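You operate a simulated robot arm through the tools that you are given. There is no shell and no other tool. Be economical: measure what you need, move in short steps, check, and stop when the job is done.

Carry out the task below with a simulated robot arm. There is one attempt and no reset: what you move stays moved.

TASK
Put the cone from the top of the sample table on top of the brown packet there. Then fetch the weight that says "2" from the top of the sample table and set it on the pulley on the top of the sample table.

It is judged by the outcome, as a careful person would: the job done as asked, and still so three seconds after it is handed in. It fails if anything else is knocked over, pushed out of place, dropped, spilled or broken.

THE ROBOT
A 6-joint arm with a two-finger parallel gripper, fixed in place. Base frame: the origin is at the foot of the arm, x ahead of it, y to its left, z up; the work surface is at about z = 0. Lengths are in m, angles in rad, forces in N, time in s.
With the tool pointing down near the work surface it reaches from about 0.14 to 0.58 m from the base axis. Its first joint turns from -1.152 to 1.152 rad. Payload 2.1 kg.
Tool frame: the origin (TCP) lies between the finger pads and is the grasp point; the fingertips stand 0.03 m ahead of it; z points along the fingers, y is the line along which they close. The gripper opens to 0.094 m. The fingers are 0.028 m wide and 0.01 m thick; the gripper's body (0.05 by 0.096 m) begins 0.055 m behind the TCP.
Orientation is that of the tool frame in the base frame, as a unit quaternion [w, x, y, z]. With the fingers straight down and closing along the base's y, the tool's x points along the base's -x, its y along +y and its z along -z.

THE INTERFACE
- The arm moves only by the tool send_rows. Its argument "steps" is one flat list of numbers, 7 for each row, row after row: the gripper command, from -1 (shut) to 1 (fully open), values between in proportion, then the shift along the tool's x, y, z in units of 40 mm (1.0 is 40 mm), then the turn, a rotation vector about the tool's x, y, z in units of 5 degrees (1.0 is 5 degrees). In form: [claw, tx, ty, tz, ax, ay, az, claw, tx, ty, tz, ax, ay, az, ...]. A call has 1 to 10 rows; each row shifts and turns the commanded pose from where the row before left it, along the tool's axes as they then stand. A call with a number of a shift or a turn outside -1 to 1 is refused whole. A row lasts 0.2 s, in which the tool goes at most 0.05 m and 0.15 rad; a call with a longer step from one row to the next is refused whole, and so is a gripper value outside its range. A pose out of reach is approached as far as the arm can. The call stops where the force on the tool passes 40 N (or 10 N more than at its start, if that is more) or the arm is blocked; 0.2 s more then pass. The fingers move at their own pace (about 0.072 m/s each) and stop on an object; they squeeze with about 39 N. The grip force told is the motor's: it shows also when the fingers shut on nothing. Time passes only in rows, and 0.2 s behind the last, so rows that do not move let the fingers close. It gives the time, the measured TCP pose, the force on the tool (base axes), the opening and the grip force at its end, in the units of the frame above (readings bear some noise), and new pictures: "show" is both (left out), scene, wrist or none.
- Cameras (640 x 400 px; columns grow to the right, rows downward): "scene" is fixed at [0.0344, -0.3857, 0.4723]; the picture's right is [0.77, -0.64, 0.00], its down [-0.39, -0.47, -0.79] and it looks along [0.51, 0.60, -0.61] (base axes); focal length 214 px, centre (320, 200). "wrist" rides on the gripper at [-0.037, 0, -0.058] in the tool frame; the picture's right is [0.00, -1.00, 0.00], its down [0.97, 0.00, -0.24] and it looks along [0.24, 0.00, 0.97] (tool axes); focal length 218 px, centre (320, 200).
- probe_pixels(camera, pixels): for up to 12 pixels [column, row] of the newest picture of that camera ("zoom" is the newest enlarged one), the place [x, y, z] in the base frame of the surface seen there, good to about 0.002 m, but the place of the scene camera against the robot may be out by one fixed shift of up to 0.025 m in any direction. No time passes.
- close_up(camera, box): a new picture of the part [left, top, right, bottom] of that camera's present view, enlarged. No time passes.
- job_done(): hands the job in; it is judged then, once.

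Work in short steps. Measure before you move; look again where a grasp or a placing could have gone wrong, and mend it. You have 80 turns and 120 pictures in all, the two below and enlarged ones among them. Open the gripper and draw the arm clear of the work before you hand the job in, unless the task says otherwise; then end with one line.

The tools are called after ">>>" by a JSON object that holds its "fn" and its "kwargs". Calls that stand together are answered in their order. send_rows: Moves the arm, as the interface text tells. Its arguments: {"type":"object","properties":{"steps":{"type":"array","items":{"type":"number"}},"show":{"type":"string","enum":["both","scene","wrist","none"]}},"required":["steps"]} The other tools are called the same way: probe_pixels (camera, pixels) gives the place of the surface under pixels of a picture; close_up (camera, box) takes an enlarged picture of a part of a camera's view; job_done () hands the job in.

At the start:

```text
time: 0.0
ee_pos: [0.3162, -0.0781, 0.3143]
orientation: [0.001, 0.0, 1.0, 0.0]
wrist_force: [-1.0, -0.7, 0.0]
finger_gap: 0.0939
grasp_force: 0.1
```

scene: 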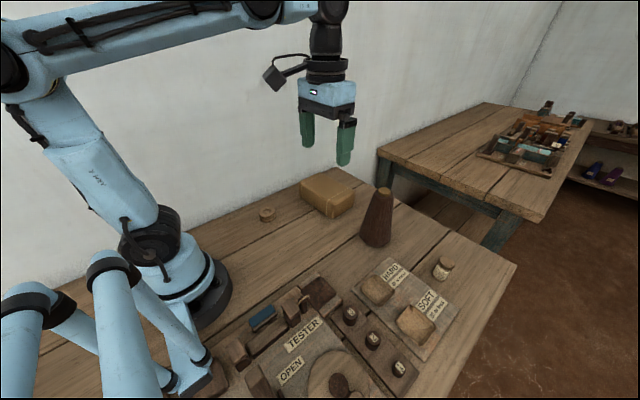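
wrist: 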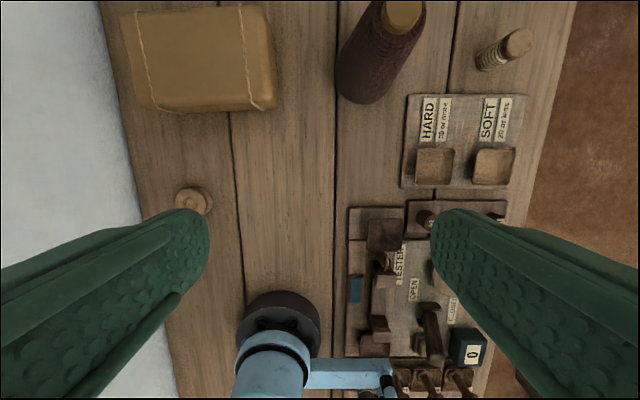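

I start by enlarging the scene to identify the cone, packet, weights and pulley.

>>> {"fn": "close_up", "kwargs": {"camera": "scene", "box": [220, 240, 460, 400]}}

>>> {"fn": "close_up", "kwargs": {"camera": "wrist", "box": [320, 180, 560, 400]}}

>>> {"fn": "probe_pixels", "kwargs": {"camera": "wrist", "pixels": [[403, 12], [135, 20], [265, 20], [265, 100], [150, 100], [193, 200], [370, 95], [340, 90], [400, 80]]}}

>>> {"fn": "probe_pixels", "kwargs": {"camera": "scene", "pixels": [[384, 190], [375, 242], [325, 185], [266, 213], [350, 312], [373, 339], [399, 367], [443, 262], [335, 172], [303, 200], [330, 212], [353, 190]]}}

```text
2.50 times, centred on (340, 320) of scene
```

zoom: 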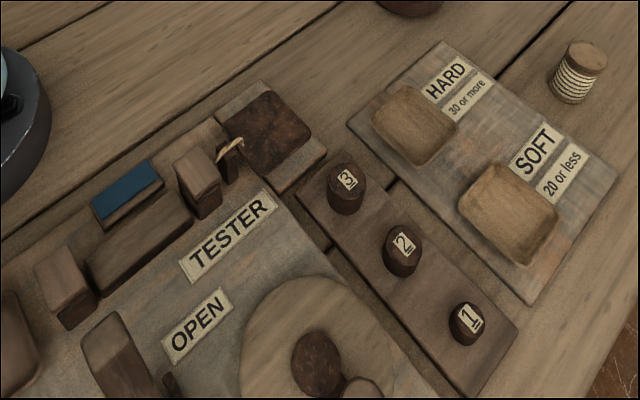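

```text
1.82 times, centred on (440, 290) of wrist
```

zoom: 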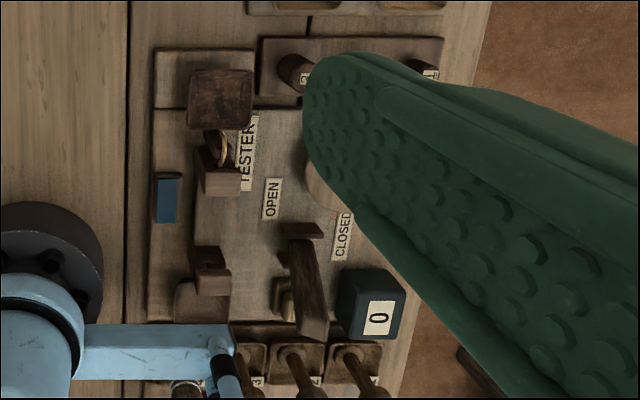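

```text
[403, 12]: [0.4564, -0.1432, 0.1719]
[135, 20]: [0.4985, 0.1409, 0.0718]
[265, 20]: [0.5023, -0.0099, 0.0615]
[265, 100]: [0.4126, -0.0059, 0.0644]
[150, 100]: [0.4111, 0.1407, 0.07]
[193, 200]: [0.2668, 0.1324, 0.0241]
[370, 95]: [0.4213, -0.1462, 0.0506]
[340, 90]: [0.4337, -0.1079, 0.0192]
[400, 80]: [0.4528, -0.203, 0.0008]
```

```text
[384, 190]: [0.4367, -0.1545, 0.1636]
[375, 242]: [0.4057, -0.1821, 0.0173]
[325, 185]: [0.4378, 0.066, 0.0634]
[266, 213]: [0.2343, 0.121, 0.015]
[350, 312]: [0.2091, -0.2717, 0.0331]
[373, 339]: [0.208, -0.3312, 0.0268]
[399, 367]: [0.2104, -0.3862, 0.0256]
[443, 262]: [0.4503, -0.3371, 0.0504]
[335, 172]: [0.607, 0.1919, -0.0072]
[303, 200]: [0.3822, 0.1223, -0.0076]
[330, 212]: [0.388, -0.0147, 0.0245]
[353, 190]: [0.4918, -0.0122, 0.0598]
```

The pulley may be the disc at wrist (193,200); I check that, the cone and the spool closely.

>>> {"fn": "close_up", "kwargs": {"camera": "scene", "box": [240, 160, 464, 300]}}

>>> {"fn": "close_up", "kwargs": {"camera": "wrist", "box": [110, 0, 430, 220]}}

```text
2.86 times, centred on (352, 230) of scene
```

zoom: 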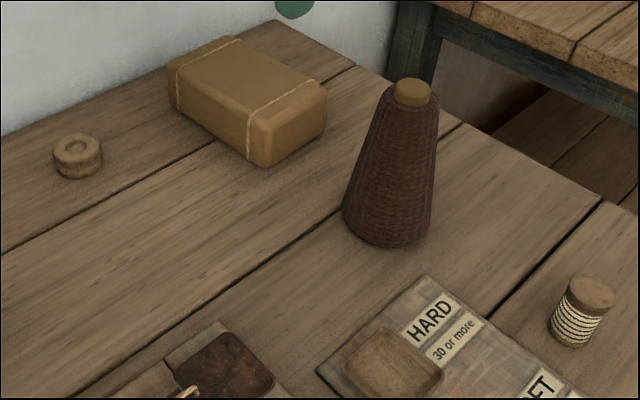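

```text
1.82 times, centred on (270, 110) of wrist
```

zoom: 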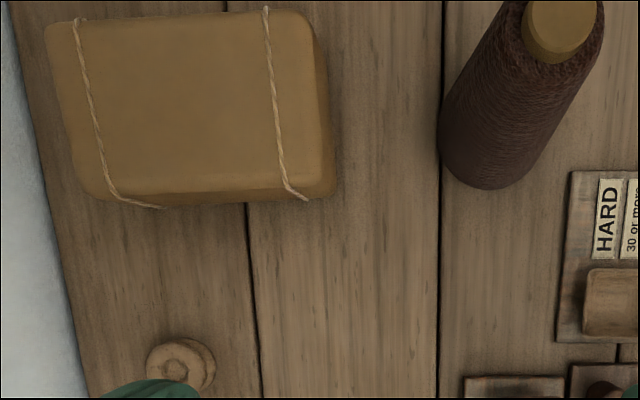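

The cone is the dark yarn cone (top near (0.456,-0.143,0.172)), and the grooved disc is the pulley. I move above the cone at the present height to measure it.

>>> {"fn": "send_rows", "kwargs": {"steps": [1, -0.775, -0.419, 0, 0, 0, 0, 1, -0.775, -0.419, 0, 0, 0, 0, 1, -0.775, -0.419, 0, 0, 0, 0, 1, -0.775, -0.419, 0, 0, 0, 0, 1, 0, 0, 0, 0, 0, 0], "show": "wrist"}}

```text
time: 1.2
ee_pos: [0.4391, -0.1436, 0.3144]
orientation: [-0.001, 0.0, 1.0, 0.0]
wrist_force: [-0.5, -0.1, 0.2]
finger_gap: 0.094
grasp_force: 0.0
```

wrist: 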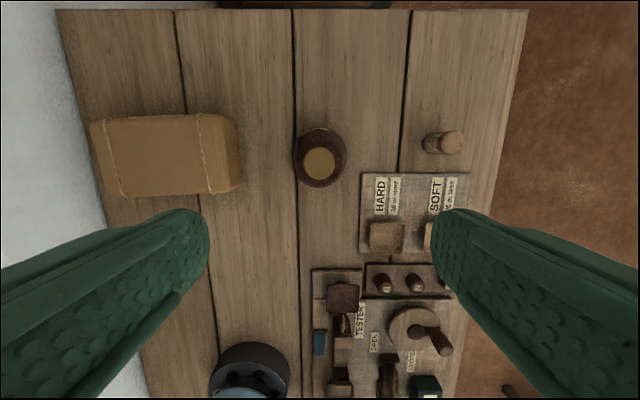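

>>> {"fn": "probe_pixels", "kwargs": {"camera": "wrist", "pixels": [[320, 163], [305, 163], [335, 163], [320, 148], [320, 178], [297, 155], [345, 155], [103, 125], [215, 122], [110, 190], [225, 188], [165, 155]]}}

>>> {"fn": "close_up", "kwargs": {"camera": "wrist", "box": [80, 90, 368, 270]}}

```text
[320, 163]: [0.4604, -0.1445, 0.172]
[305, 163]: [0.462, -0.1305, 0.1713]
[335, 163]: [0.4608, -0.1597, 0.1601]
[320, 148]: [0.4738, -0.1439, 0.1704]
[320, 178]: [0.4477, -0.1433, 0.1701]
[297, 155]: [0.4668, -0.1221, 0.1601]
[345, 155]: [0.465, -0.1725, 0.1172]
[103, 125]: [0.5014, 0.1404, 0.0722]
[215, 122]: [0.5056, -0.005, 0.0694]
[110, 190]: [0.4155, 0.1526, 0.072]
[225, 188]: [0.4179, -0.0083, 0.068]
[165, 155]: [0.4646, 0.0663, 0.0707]
```

```text
2.22 times, centred on (224, 180) of wrist
```

zoom: 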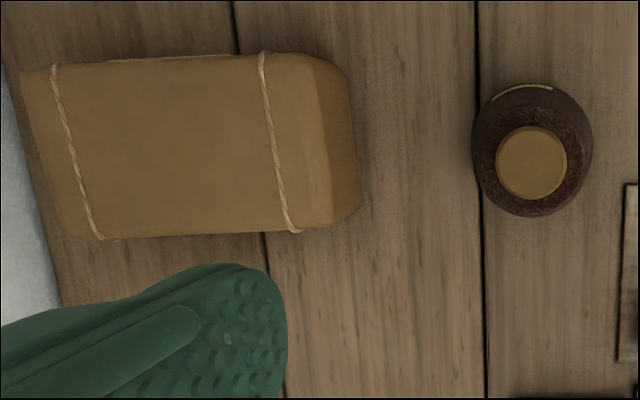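

Cone tip centre is (0.460,-0.144,0.172); the packet's top is at z≈0.071, centred about (0.461,0.066) between its strings. I align and descend to z≈0.135, then close.

>>> {"fn": "send_rows", "kwargs": {"steps": [1, -0.53, -0.01, 0, 0, 0, 0, 1, 0, 0, 0.9, 0, 0, 0, 1, 0, 0, 0.9, 0, 0, 0, 1, 0, 0, 0.9, 0, 0, 0, 1, 0, 0, 0.9, 0, 0, 0, 1, 0, 0, 0.9, 0, 0, 0, 1, 0, 0, 0, 0, 0, 0], "show": "both"}}

```text
time: 2.8
ee_pos: [0.4611, -0.1445, 0.1352]
orientation: [0.0, 0.0, 1.0, 0.0]
wrist_force: [0.1, 0.0, -1.3]
finger_gap: 0.094
grasp_force: 0.0
```

scene: 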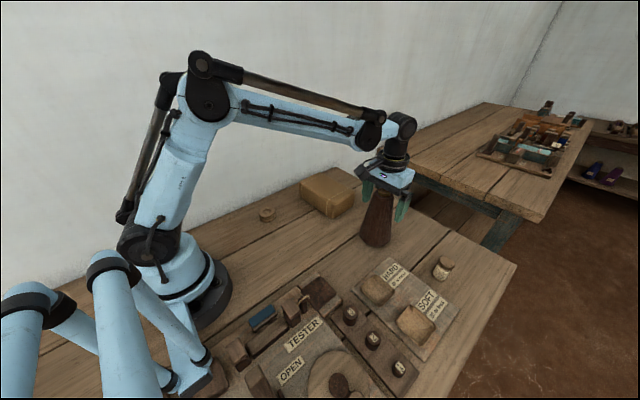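
wrist: 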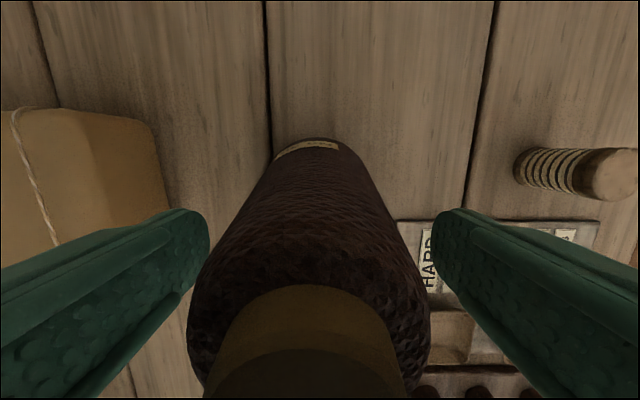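

The cone sits between the fingers. I close the gripper.

>>> {"fn": "send_rows", "kwargs": {"steps": [-1, 0, 0, 0, 0, 0, 0, -1, 0, 0, 0, 0, 0, 0, -1, 0, 0, 0, 0, 0, 0, -1, 0, 0, 0, 0, 0, 0], "show": "wrist"}}

```text
time: 3.8
ee_pos: [0.4602, -0.1454, 0.1338]
orientation: [0.001, 0.0, 1.0, 0.0]
wrist_force: [0.1, 0.3, -0.3]
finger_gap: 0.0621
grasp_force: 39.2
```

wrist: 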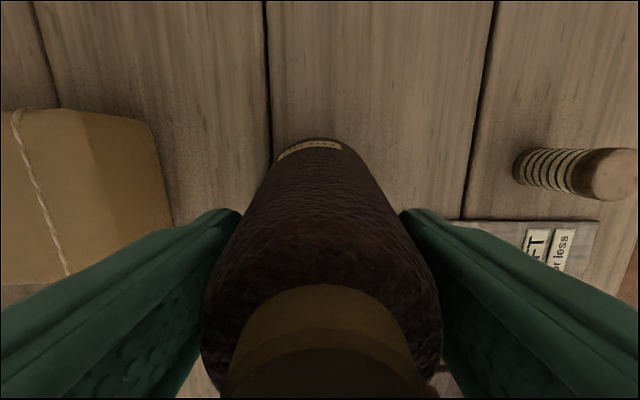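

Gripped at 0.062 m. I lift by 0.11 m to clear the packet.

>>> {"fn": "send_rows", "kwargs": {"steps": [-1, 0, 0, -0.3, 0, 0, 0, -1, 0, 0, -0.5, 0, 0, 0, -1, 0, 0, -0.6, 0, 0, 0, -1, 0, 0, -0.7, 0, 0, 0, -1, 0, 0, -0.7, 0, 0, 0, -1, 0, 0, 0, 0, 0, 0]}}

```text
time: 5.2
ee_pos: [0.4605, -0.1444, 0.2462]
orientation: [0.0, 0.0, 1.0, 0.0]
wrist_force: [0.2, -0.3, -2.2]
finger_gap: 0.0623
grasp_force: 39.2
```

scene: 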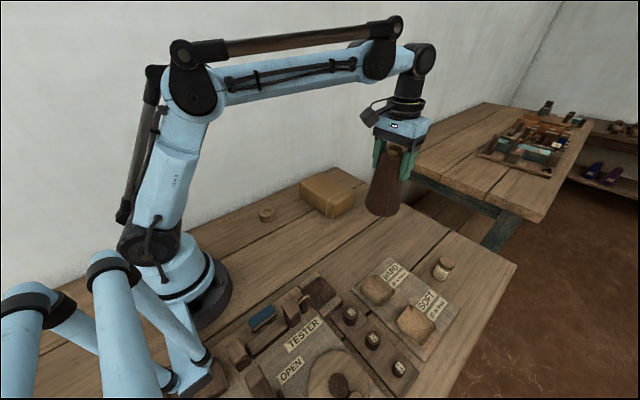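
wrist: 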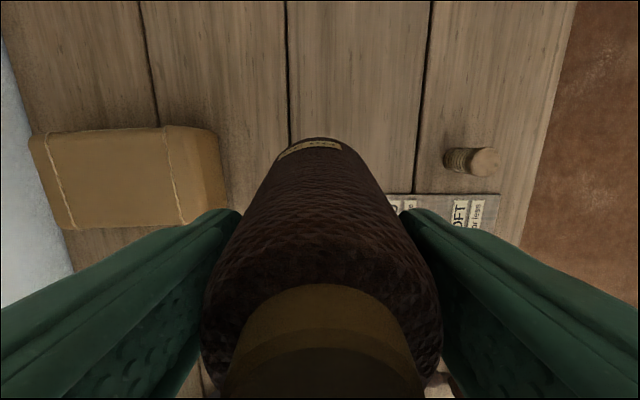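

The cone is held. I probe the packet's outline again for its centre.

>>> {"fn": "probe_pixels", "kwargs": {"camera": "wrist", "pixels": [[45, 137], [68, 220], [160, 130], [190, 215], [120, 175], [175, 175], [195, 175], [55, 175], [90, 175], [150, 140], [150, 215]]}}

```text
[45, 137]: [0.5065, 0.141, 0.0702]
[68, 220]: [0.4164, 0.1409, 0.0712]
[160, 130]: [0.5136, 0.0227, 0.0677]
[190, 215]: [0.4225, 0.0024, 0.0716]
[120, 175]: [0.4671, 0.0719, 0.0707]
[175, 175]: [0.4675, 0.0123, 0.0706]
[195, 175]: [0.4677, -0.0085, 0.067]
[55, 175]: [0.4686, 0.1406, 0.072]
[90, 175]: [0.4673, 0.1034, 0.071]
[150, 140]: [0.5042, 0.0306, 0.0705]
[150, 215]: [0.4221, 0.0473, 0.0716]
```

Target is (0.463, 0.068). I carry the cone there at this height (bottom ≈0.11).

>>> {"fn": "send_rows", "kwargs": {"steps": [-1, -0.03, 0.4, 0, 0, 0, 0, -1, -0.03, 0.7, 0, 0, 0, 0, -1, 0, 0.8, 0, 0, 0, 0, -1, 0, 0.8, 0, 0, 0, 0, -1, 0, 0.8, 0, 0, 0, 0, -1, 0, 0.8, 0, 0, 0, 0, -1, 0, 0.6, 0, 0, 0, 0, -1, 0, 0.4, 0, 0, 0, 0, -1, 0, 0, 0, 0, 0, 0]}}

```text
time: 7.2
ee_pos: [0.4632, 0.0682, 0.2469]
orientation: [0.0, 0.0, 1.0, 0.0]
wrist_force: [0.4, -0.9, -2.2]
finger_gap: 0.0623
grasp_force: 39.2
```

scene: 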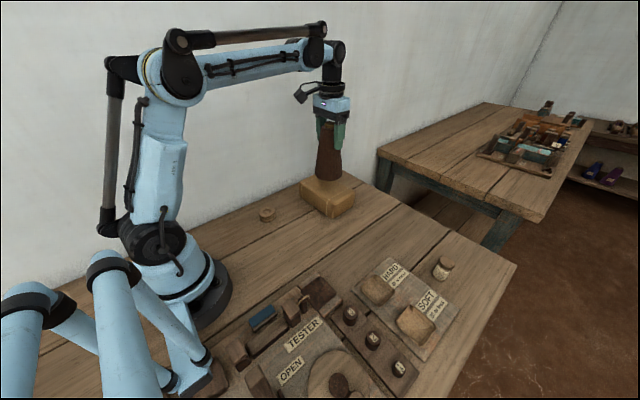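
wrist: 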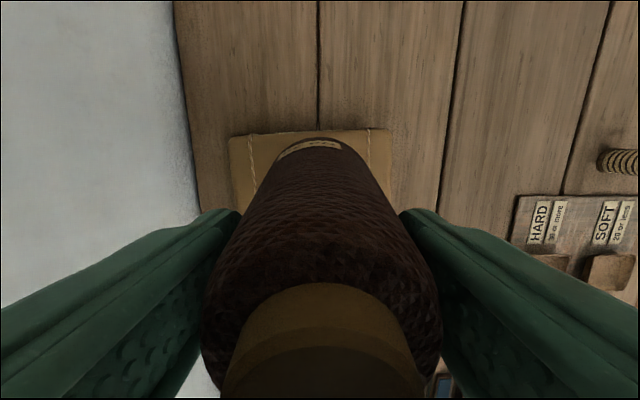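

Centred. Descend 0.036 m, then a few 2 mm steps looking for the contact force.

>>> {"fn": "send_rows", "kwargs": {"steps": [-1, 0, 0, 0.3, 0, 0, 0, -1, 0, 0, 0.3, 0, 0, 0, -1, 0, 0, 0.3, 0, 0, 0, -1, 0, 0, 0.05, 0, 0, 0, -1, 0, 0, 0.04, 0, 0, 0, -1, 0, 0, 0, 0, 0, 0], "show": "none"}}

>>> {"fn": "send_rows", "kwargs": {"steps": [-1, 0, 0, 0.04, 0, 0, 0, -1, 0, 0, 0, 0, 0, 0], "show": "none"}}

>>> {"fn": "send_rows", "kwargs": {"steps": [-1, 0, 0, 0.03, 0, 0, 0, -1, 0, 0, 0, 0, 0, 0], "show": "scene"}}

```text
time: 8.6
ee_pos: [0.4647, 0.0677, 0.2071]
orientation: [0.001, -0.001, 1.0, 0.0]
wrist_force: [0.8, 0.3, -2.4]
finger_gap: 0.0621
grasp_force: 39.1
```

```text
time: 9.2
ee_pos: [0.4643, 0.0672, 0.2042]
orientation: [0.0, 0.0, 1.0, 0.0]
wrist_force: [0.1, 0.5, -2.3]
finger_gap: 0.0623
grasp_force: 38.4
```

```text
time: 9.8
ee_pos: [0.4623, 0.067, 0.2039]
orientation: [0.0, 0.001, 1.0, 0.0]
wrist_force: [-0.7, 0.2, -1.3]
finger_gap: 0.0622
grasp_force: 39.2
```

scene: 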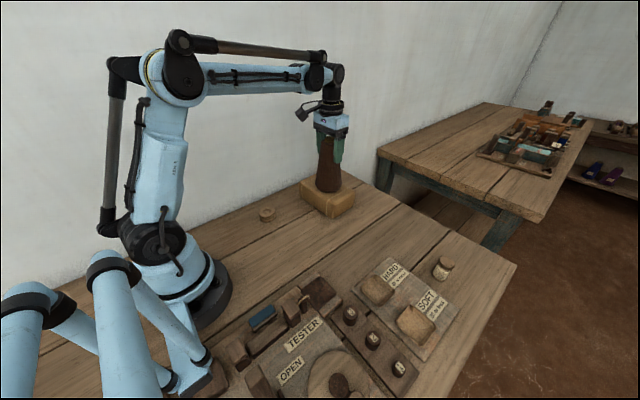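

The force is shifting slightly; I add another 1 mm step to confirm contact.

>>> {"fn": "send_rows", "kwargs": {"steps": [-1, 0, 0, 0.03, 0, 0, 0, -1, 0, 0, 0, 0, 0, 0], "show": "none"}}

>>> {"fn": "close_up", "kwargs": {"camera": "scene", "box": [280, 130, 376, 220]}}

```text
time: 10.4
ee_pos: [0.464, 0.068, 0.2046]
orientation: [0.0, 0.0, 1.0, 0.0]
wrist_force: [-1.3, 1.6, 27.7]
finger_gap: 0.0619
grasp_force: 38.7
```

```text
4.44 times, centred on (328, 175) of scene
```

zoom: 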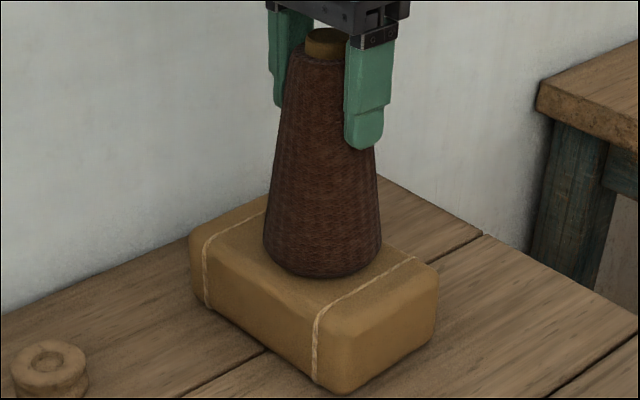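

Firm contact (27 N). I ease up 0.5 mm, release in place, then rise straight up.

>>> {"fn": "send_rows", "kwargs": {"steps": [-1, 0, 0, -0.015, 0, 0, 0, -0.2, 0, 0, 0, 0, 0, 0, 0.5, 0, 0, 0, 0, 0, 0, 1, 0, 0, 0, 0, 0, 0, 1, 0, 0, 0, 0, 0, 0], "show": "wrist"}}

```text
time: 11.6
ee_pos: [0.4635, 0.0667, 0.2047]
orientation: [-0.001, 0.0, 1.0, 0.001]
wrist_force: [0.0, 0.0, 0.1]
finger_gap: 0.0938
grasp_force: 0.1
```

wrist: 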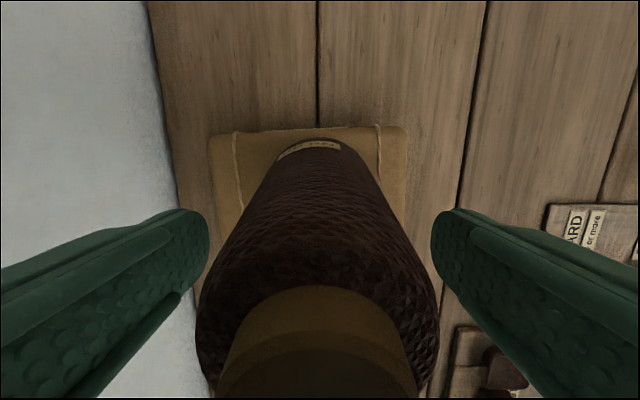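

Released. I rise 0.11 m and move over towards the pulley to measure it precisely.

>>> {"fn": "send_rows", "kwargs": {"steps": [1, 0, 0, -0.6, 0, 0, 0, 1, 0, 0, -1, 0, 0, 0, 1, 0, 0, -1, 0, 0, 0, 1, 0.9, 0.25, 0, 0, 0, 0, 1, 0.9, 0.25, 0, 0, 0, 0, 1, 0.9, 0.25, 0, 0, 0, 0, 1, 0.9, 0.25, 0, 0, 0, 0, 1, 0.9, 0.25, 0, 0, 0, 0, 1, 0.7, 0.3, 0, 0, 0, 0, 1, 0, 0, 0, 0, 0, 0]}}

```text
time: 13.8
ee_pos: [0.2556, 0.1281, 0.3075]
orientation: [-0.001, 0.0, 1.0, 0.0]
wrist_force: [1.0, -0.2, -0.1]
finger_gap: 0.094
grasp_force: 0.1
```

scene: 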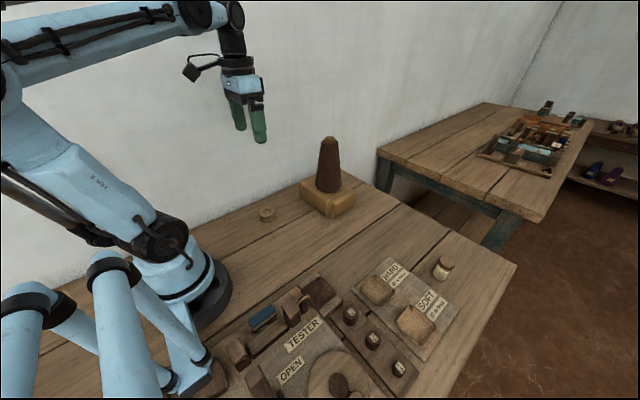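
wrist: 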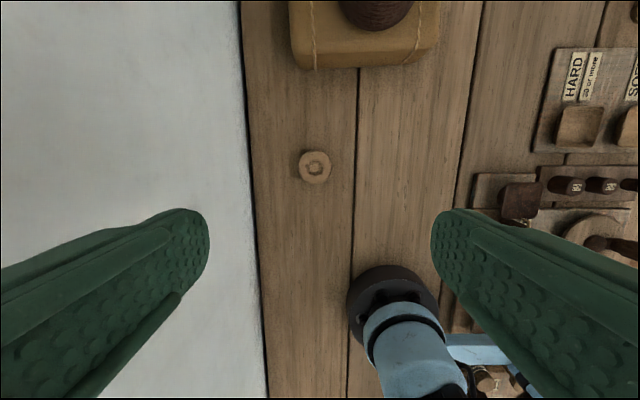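

>>> {"fn": "close_up", "kwargs": {"camera": "wrist", "box": [283, 147, 347, 187]}}

>>> {"fn": "probe_pixels", "kwargs": {"camera": "wrist", "pixels": [[315, 166], [303, 166], [327, 166], [315, 154], [315, 178], [315, 158], [570, 186], [605, 186], [632, 186]]}}

```text
10.00 times, centred on (315, 167) of wrist
```

zoom: 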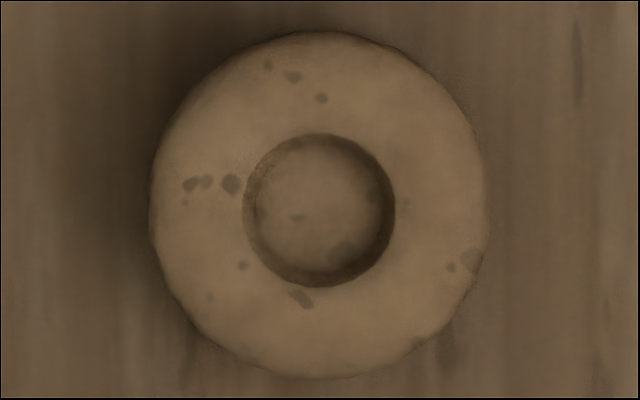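

```text
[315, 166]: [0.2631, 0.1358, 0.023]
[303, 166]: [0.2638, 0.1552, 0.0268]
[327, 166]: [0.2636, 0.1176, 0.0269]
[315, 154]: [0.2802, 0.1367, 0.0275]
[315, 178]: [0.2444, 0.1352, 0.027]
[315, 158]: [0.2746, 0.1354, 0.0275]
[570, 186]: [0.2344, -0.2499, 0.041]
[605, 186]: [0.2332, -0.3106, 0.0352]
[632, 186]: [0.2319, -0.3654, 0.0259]
```

Pulley centre (0.2625,0.136), rim z≈0.027, Ø≈0.052. Weights at x≈0.235; I move over toward weight 2 at (0.233,-0.31).

>>> {"fn": "send_rows", "kwargs": {"steps": [1, 0, -0.5, 0, 0, 0, 0, 1, 0, -1, 0, 0, 0, 0, 1, 0, -1, 0, 0, 0, 0, 1, 0, -1, 0, 0, 0, 0, 1, 0, -1, 0, 0, 0, 0, 1, 0, -1, 0, 0, 0, 0, 1, 0.1, -1, 0, 0, 0, 0, 1, 0.1, -1, 0, 0, 0, 0, 1, 0.1, -1, 0, 0, 0, 0, 1, 0.1, -1, 0, 0, 0, 0], "show": "none"}}

>>> {"fn": "send_rows", "kwargs": {"steps": [1, 0.1, -0.8, 0, 0, 0, 0, 1, 0, -0.6, 0, 0, 0, 0, 1, 0, 0, 1, 0, 0, 0, 1, 0, 0, 1, 0, 0, 0, 1, 0, 0, 0.5, 0, 0, 0, 1, 0, 0, 0, 0, 0, 0], "show": "both"}}

```text
time: 16.0
ee_pos: [0.2378, -0.2512, 0.3095]
orientation: [0.0, 0.001, 1.0, 0.0]
wrist_force: [-0.4, 0.2, 0.1]
finger_gap: 0.094
grasp_force: 0.0
```

```text
time: 17.4
ee_pos: [0.2355, -0.3071, 0.2076]
orientation: [0.0, 0.0, 1.0, 0.001]
wrist_force: [-0.7, -0.3, -0.5]
finger_gap: 0.094
grasp_force: 0.0
```

scene: 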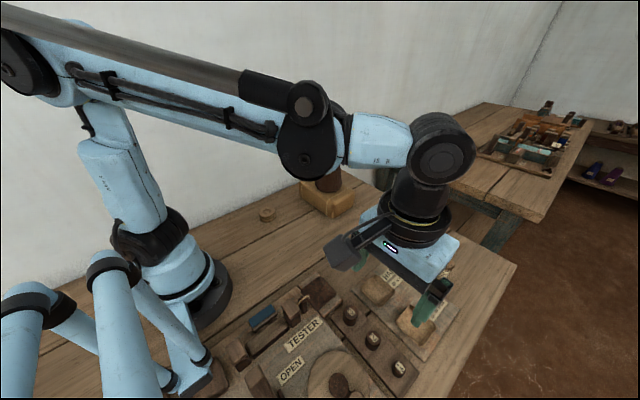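
wrist: 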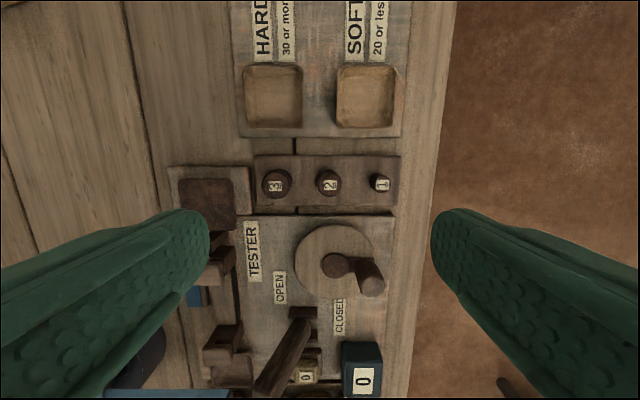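

>>> {"fn": "close_up", "kwargs": {"camera": "wrist", "box": [240, 120, 416, 230]}}

>>> {"fn": "probe_pixels", "kwargs": {"camera": "wrist", "pixels": [[328, 184], [319, 184], [337, 184], [328, 175], [328, 193], [276, 184], [380, 183], [302, 184], [355, 184], [328, 208], [336, 260], [265, 160]]}}

```text
3.64 times, centred on (328, 175) of wrist
```

zoom: 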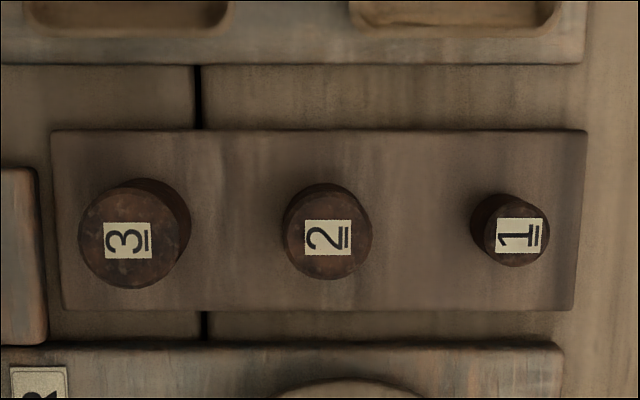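

```text
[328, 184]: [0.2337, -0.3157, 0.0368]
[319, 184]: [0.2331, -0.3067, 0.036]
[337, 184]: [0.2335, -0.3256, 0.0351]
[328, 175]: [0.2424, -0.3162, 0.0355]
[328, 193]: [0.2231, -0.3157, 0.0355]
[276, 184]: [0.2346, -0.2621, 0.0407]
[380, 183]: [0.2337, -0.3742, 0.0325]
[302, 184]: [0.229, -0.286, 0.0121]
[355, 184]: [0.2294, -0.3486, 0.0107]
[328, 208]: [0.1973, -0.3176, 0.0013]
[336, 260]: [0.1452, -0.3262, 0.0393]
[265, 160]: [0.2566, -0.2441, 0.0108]
```

Weight 2's centre is about (0.2325,-0.317), top z≈0.036, Ø≈0.024, standing on a board at z≈0.011. I narrow the gripper to ~0.044 m, align and come down to z≈0.12 to check.

>>> {"fn": "send_rows", "kwargs": {"steps": [-0.064, 0.075, -0.25, 0, 0, 0, 0, -0.064, 0, 0, 0.8, 0, 0, 0, -0.064, 0, 0, 0.8, 0, 0, 0, -0.064, 0, 0, 0.6, 0, 0, 0, -0.064, 0, 0, 0, 0, 0, 0], "show": "wrist"}}

```text
time: 18.6
ee_pos: [0.2336, -0.3168, 0.1198]
orientation: [0.0, 0.0, 1.0, 0.0]
wrist_force: [0.3, 0.3, 0.6]
finger_gap: 0.044
grasp_force: 0.0
```

wrist: 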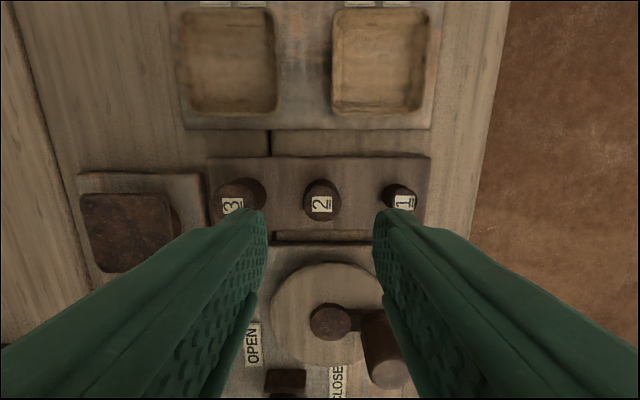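

Well centred between the fingers (weight at column ~321). I check the crank handle's height and weight edges before descending.

>>> {"fn": "probe_pixels", "kwargs": {"camera": "wrist", "pixels": [[390, 370], [380, 330], [330, 320], [320, 204], [308, 204], [336, 204], [320, 190], [320, 219], [222, 200], [262, 195], [388, 195]]}}

```text
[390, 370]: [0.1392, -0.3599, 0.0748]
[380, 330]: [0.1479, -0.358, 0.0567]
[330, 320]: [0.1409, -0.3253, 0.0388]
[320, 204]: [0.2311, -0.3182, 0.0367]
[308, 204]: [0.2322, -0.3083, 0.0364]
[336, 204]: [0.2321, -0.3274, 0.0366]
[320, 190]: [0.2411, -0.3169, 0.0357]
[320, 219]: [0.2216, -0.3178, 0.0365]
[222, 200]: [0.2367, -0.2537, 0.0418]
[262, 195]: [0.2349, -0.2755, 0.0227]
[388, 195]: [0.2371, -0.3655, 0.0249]
```

Clear: handle top 0.075 at x≈0.14, away from the gripper. I descend to z≈0.046 and close.

>>> {"fn": "send_rows", "kwargs": {"steps": [-0.064, 0.045, -0.025, 0.6, 0, 0, 0, -0.064, 0, 0, 0.6, 0, 0, 0, -0.064, 0, 0, 0.45, 0, 0, 0, -0.064, 0, 0, 0.2, 0, 0, 0, -0.064, 0, 0, 0, 0, 0, 0], "show": "wrist"}}

```text
time: 19.8
ee_pos: [0.2309, -0.3178, 0.0459]
orientation: [0.0, 0.0, 1.0, 0.0]
wrist_force: [0.3, -0.3, 0.1]
finger_gap: 0.0438
grasp_force: 0.1
```

wrist: 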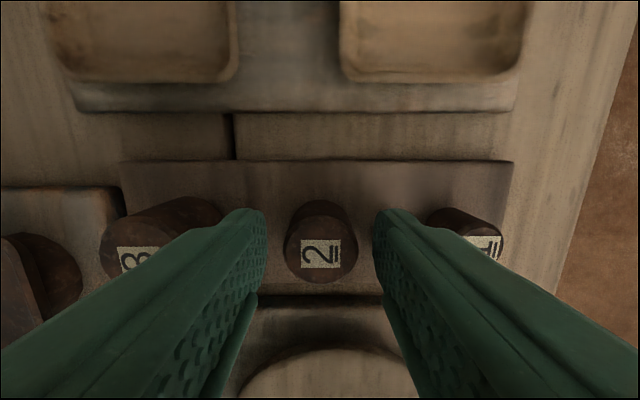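

The weight is centred. Close, then lift slightly.

>>> {"fn": "send_rows", "kwargs": {"steps": [-1, 0, 0, 0, 0, 0, 0, -1, 0, 0, 0, 0, 0, 0, -1, 0, 0, 0, 0, 0, 0, -1, 0, 0, -0.3, 0, 0, 0, -1, 0, 0, -0.5, 0, 0, 0, -1, 0, 0, 0, 0, 0, 0], "show": "wrist"}}

```text
time: 21.2
ee_pos: [0.231, -0.3178, 0.0778]
orientation: [0.0, 0.0, 1.0, 0.0]
wrist_force: [0.9, -0.2, -1.2]
finger_gap: 0.0257
grasp_force: 39.4
```

wrist: 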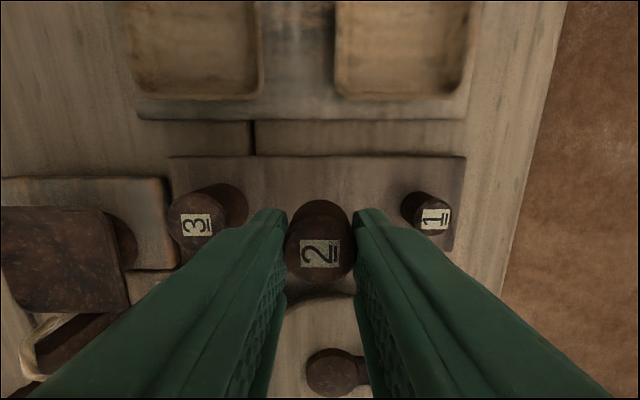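

Weight 2 is held. I raise to z≈0.2 and carry it toward the pulley.

>>> {"fn": "send_rows", "kwargs": {"steps": [-1, 0, 0, -1, 0, 0, 0, -1, 0, 0, -1, 0, 0, 0, -1, 0, 0, -1, 0, 0, 0, -1, -0.2, 0.5, 0, 0, 0, 0, -1, -0.2, 1, 0, 0, 0, 0, -1, -0.2, 1, 0, 0, 0, 0, -1, -0.19, 1, 0, 0, 0, 0, -1, 0, 1, 0, 0, 0, 0, -1, 0, 1, 0, 0, 0, 0, -1, 0, 1, 0, 0, 0, 0], "show": "none"}}

>>> {"fn": "send_rows", "kwargs": {"steps": [-1, 0, 1, 0, 0, 0, 0, -1, 0, 1, 0, 0, 0, 0, -1, 0, 1, 0, 0, 0, 0, -1, 0, 1, 0, 0, 0, 0, -1, 0, 0.6, 0, 0, 0, 0, -1, 0, 0.25, 0, 0, 0, 0, -1, 0, 0, 0, 0, 0, 0], "show": "both"}}

```text
time: 23.4
ee_pos: [0.2621, -0.0571, 0.1966]
orientation: [0.0, 0.001, 1.0, 0.0]
wrist_force: [-0.2, -0.2, -1.2]
finger_gap: 0.0256
grasp_force: 39.0
```

```text
time: 25.0
ee_pos: [0.2623, 0.1369, 0.1978]
orientation: [0.0, 0.0, 1.0, 0.0]
wrist_force: [0.1, -0.6, -1.5]
finger_gap: 0.0259
grasp_force: 39.2
```

scene: 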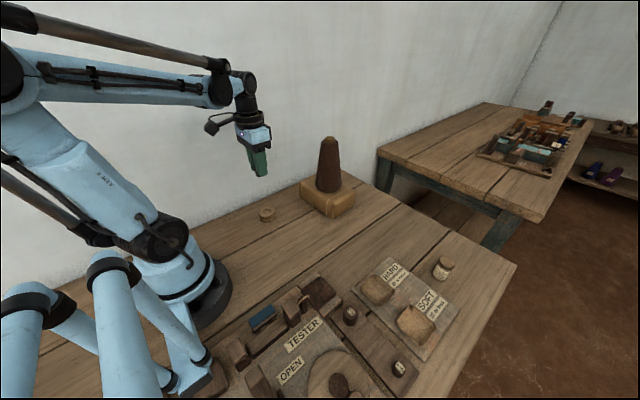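
wrist: 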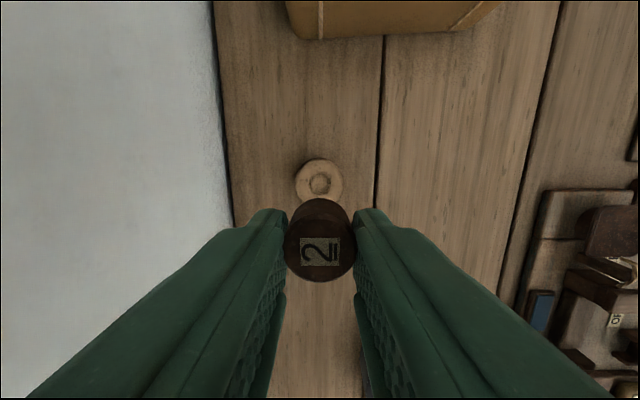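

The pulley lies straight below (col 319). I verify its centre and the held weight's place.

>>> {"fn": "probe_pixels", "kwargs": {"camera": "wrist", "pixels": [[319, 184], [319, 161], [297, 182], [342, 182], [319, 176], [319, 193], [320, 240], [320, 220], [320, 278], [320, 204]]}}

```text
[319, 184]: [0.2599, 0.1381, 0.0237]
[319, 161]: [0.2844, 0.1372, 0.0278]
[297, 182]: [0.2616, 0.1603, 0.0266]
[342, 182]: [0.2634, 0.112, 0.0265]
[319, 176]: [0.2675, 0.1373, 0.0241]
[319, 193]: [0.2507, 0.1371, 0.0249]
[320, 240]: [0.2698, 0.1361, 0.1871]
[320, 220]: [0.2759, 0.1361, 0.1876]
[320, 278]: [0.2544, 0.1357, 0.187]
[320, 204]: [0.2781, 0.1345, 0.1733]
```

Weight is ~3 mm ahead of the pulley centre; I correct that and descend to z≈0.068.

>>> {"fn": "send_rows", "kwargs": {"steps": [-1, 0.07, 0, 0.8, 0, 0, 0, -1, 0, 0, 0.8, 0, 0, 0, -1, 0, 0, 0.8, 0, 0, 0, -1, 0, 0, 0.6, 0, 0, 0, -1, 0, 0, 0.25, 0, 0, 0, -1, 0, 0, 0, 0, 0, 0], "show": "both"}}

>>> {"fn": "close_up", "kwargs": {"camera": "scene", "box": [230, 170, 310, 240]}}

```text
time: 26.4
ee_pos: [0.2597, 0.1364, 0.0682]
orientation: [0.0, 0.0, 1.0, 0.0]
wrist_force: [0.1, 0.1, -0.8]
finger_gap: 0.0258
grasp_force: 38.5
```

scene: 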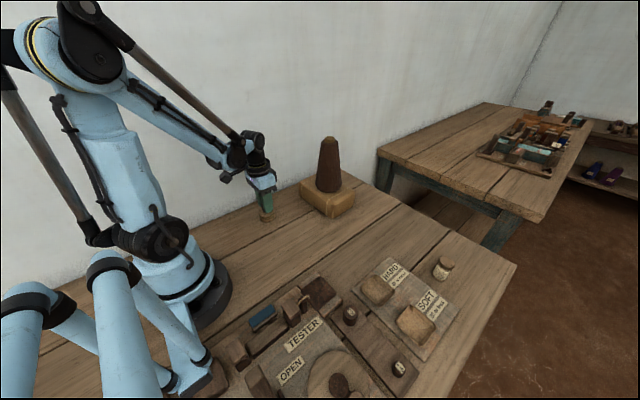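
wrist: 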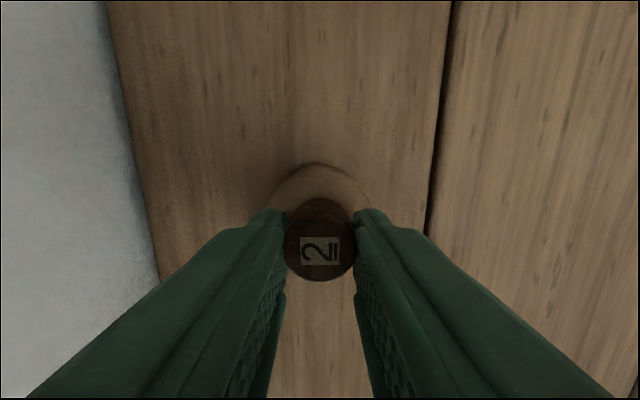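

```text
5.71 times, centred on (270, 205) of scene
```

zoom: 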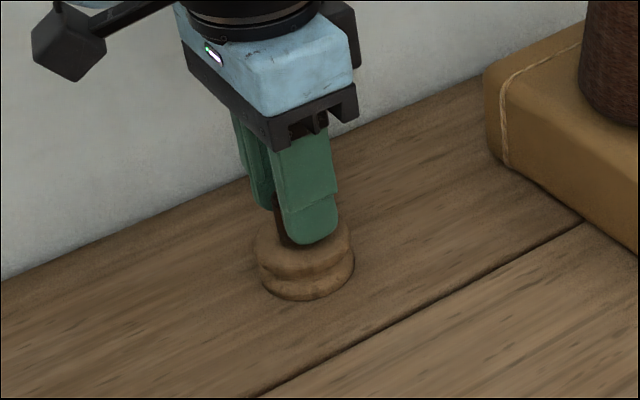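

Well placed over the pulley. I lower in small steps until contact.

>>> {"fn": "send_rows", "kwargs": {"steps": [-1, 0, 0, 0.1, 0, 0, 0, -1, 0, 0, 0, 0, 0, 0], "show": "none"}}

>>> {"fn": "send_rows", "kwargs": {"steps": [-1, 0, 0, 0.03, 0, 0, 0, -1, 0, 0, 0, 0, 0, 0], "show": "none"}}

```text
time: 27.0
ee_pos: [0.2598, 0.1367, 0.0637]
orientation: [0.001, 0.0, 1.0, 0.0]
wrist_force: [-0.6, 0.1, -1.3]
finger_gap: 0.0256
grasp_force: 39.4
```

```text
time: 27.6
ee_pos: [0.2598, 0.1367, 0.0626]
orientation: [0.0, 0.0, 1.0, 0.0]
wrist_force: [0.5, 0.2, -0.9]
finger_gap: 0.0254
grasp_force: 38.9
```

>>> {"fn": "send_rows", "kwargs": {"steps": [-1, 0, 0, 0.025, 0, 0, 0, -1, 0, 0, 0, 0, 0, 0], "show": "none"}}

```text
time: 28.2
ee_pos: [0.2604, 0.1369, 0.0615]
orientation: [0.0, 0.0, 1.0, 0.0]
wrist_force: [0.4, 0.3, 8.0]
finger_gap: 0.0256
grasp_force: 38.3
```

Contact felt (8 N) at z≈0.0615. I open gently to a limited width and look.

>>> {"fn": "send_rows", "kwargs": {"steps": [-0.3, 0, 0, 0, 0, 0, 0, 0, 0, 0, 0, 0, 0, 0, 0, 0, 0, 0, 0, 0, 0, 0, 0, 0, 0, 0, 0, 0], "show": "wrist"}}

```text
time: 29.2
ee_pos: [0.2597, 0.1373, 0.0619]
orientation: [0.0, 0.0, 1.0, 0.0]
wrist_force: [0.4, 0.1, 0.1]
finger_gap: 0.0473
grasp_force: 0.1
```

wrist: 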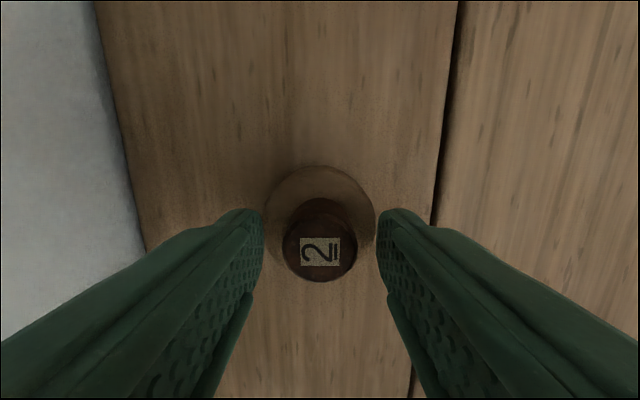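

The weight stands free. I rise straight up and draw back clear.

>>> {"fn": "send_rows", "kwargs": {"steps": [0, 0, 0, -0.4, 0, 0, 0, 0, 0, 0, -0.9, 0, 0, 0, 0, 0, 0, -1, 0, 0, 0, 1, 0, 0, -1, 0, 0, 0, 1, 0, 0, -1, 0, 0, 0, 1, 0, 0, -1, 0, 0, 0, 1, 0, 0, 0, 0, 0, 0], "show": "both"}}

>>> {"fn": "close_up", "kwargs": {"camera": "scene", "box": [230, 120, 390, 240]}}

>>> {"fn": "close_up", "kwargs": {"camera": "wrist", "box": [270, 130, 366, 190]}}

```text
time: 30.8
ee_pos: [0.26, 0.1365, 0.2751]
orientation: [0.0, 0.0, 1.0, 0.0]
wrist_force: [-0.1, 0.6, 0.1]
finger_gap: 0.0939
grasp_force: 0.1
```

scene: 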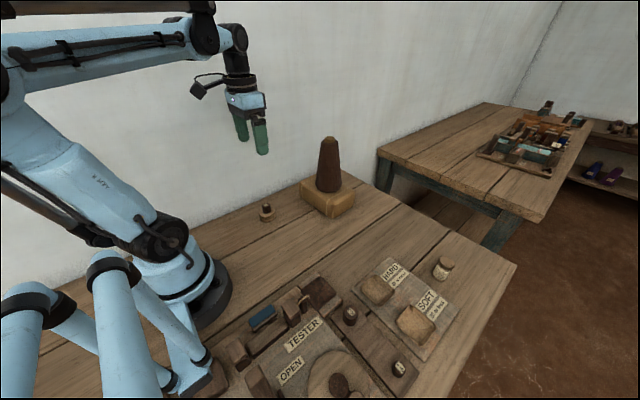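
wrist: 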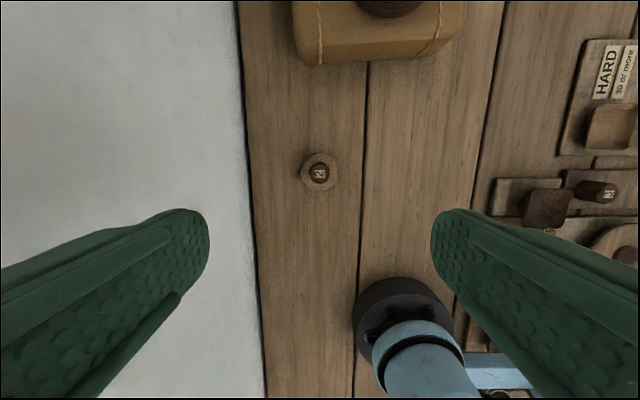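

```text
3.33 times, centred on (310, 180) of scene
```

zoom: 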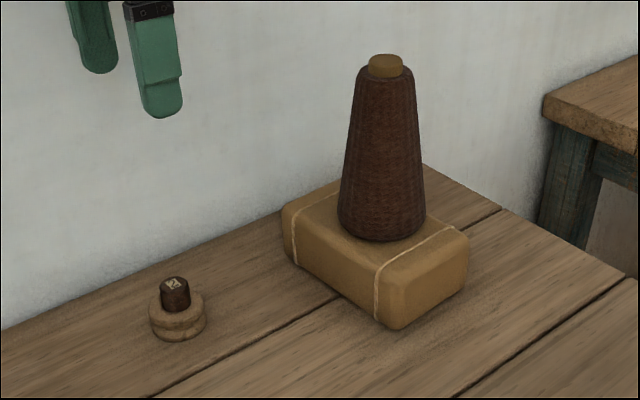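

```text
6.67 times, centred on (318, 160) of wrist
```

zoom: 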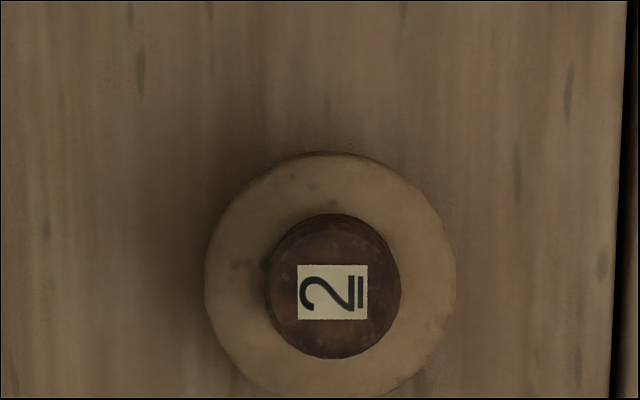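

Both objects stand stably in place and the arm is clear, so I hand the job in.

>>> {"fn": "job_done", "kwargs": {}}

```text
The job is handed in.
```

The cone is standing on the brown packet and the weight marked "2" is on the pulley; the arm is clear, and I saw nothing else disturbed.
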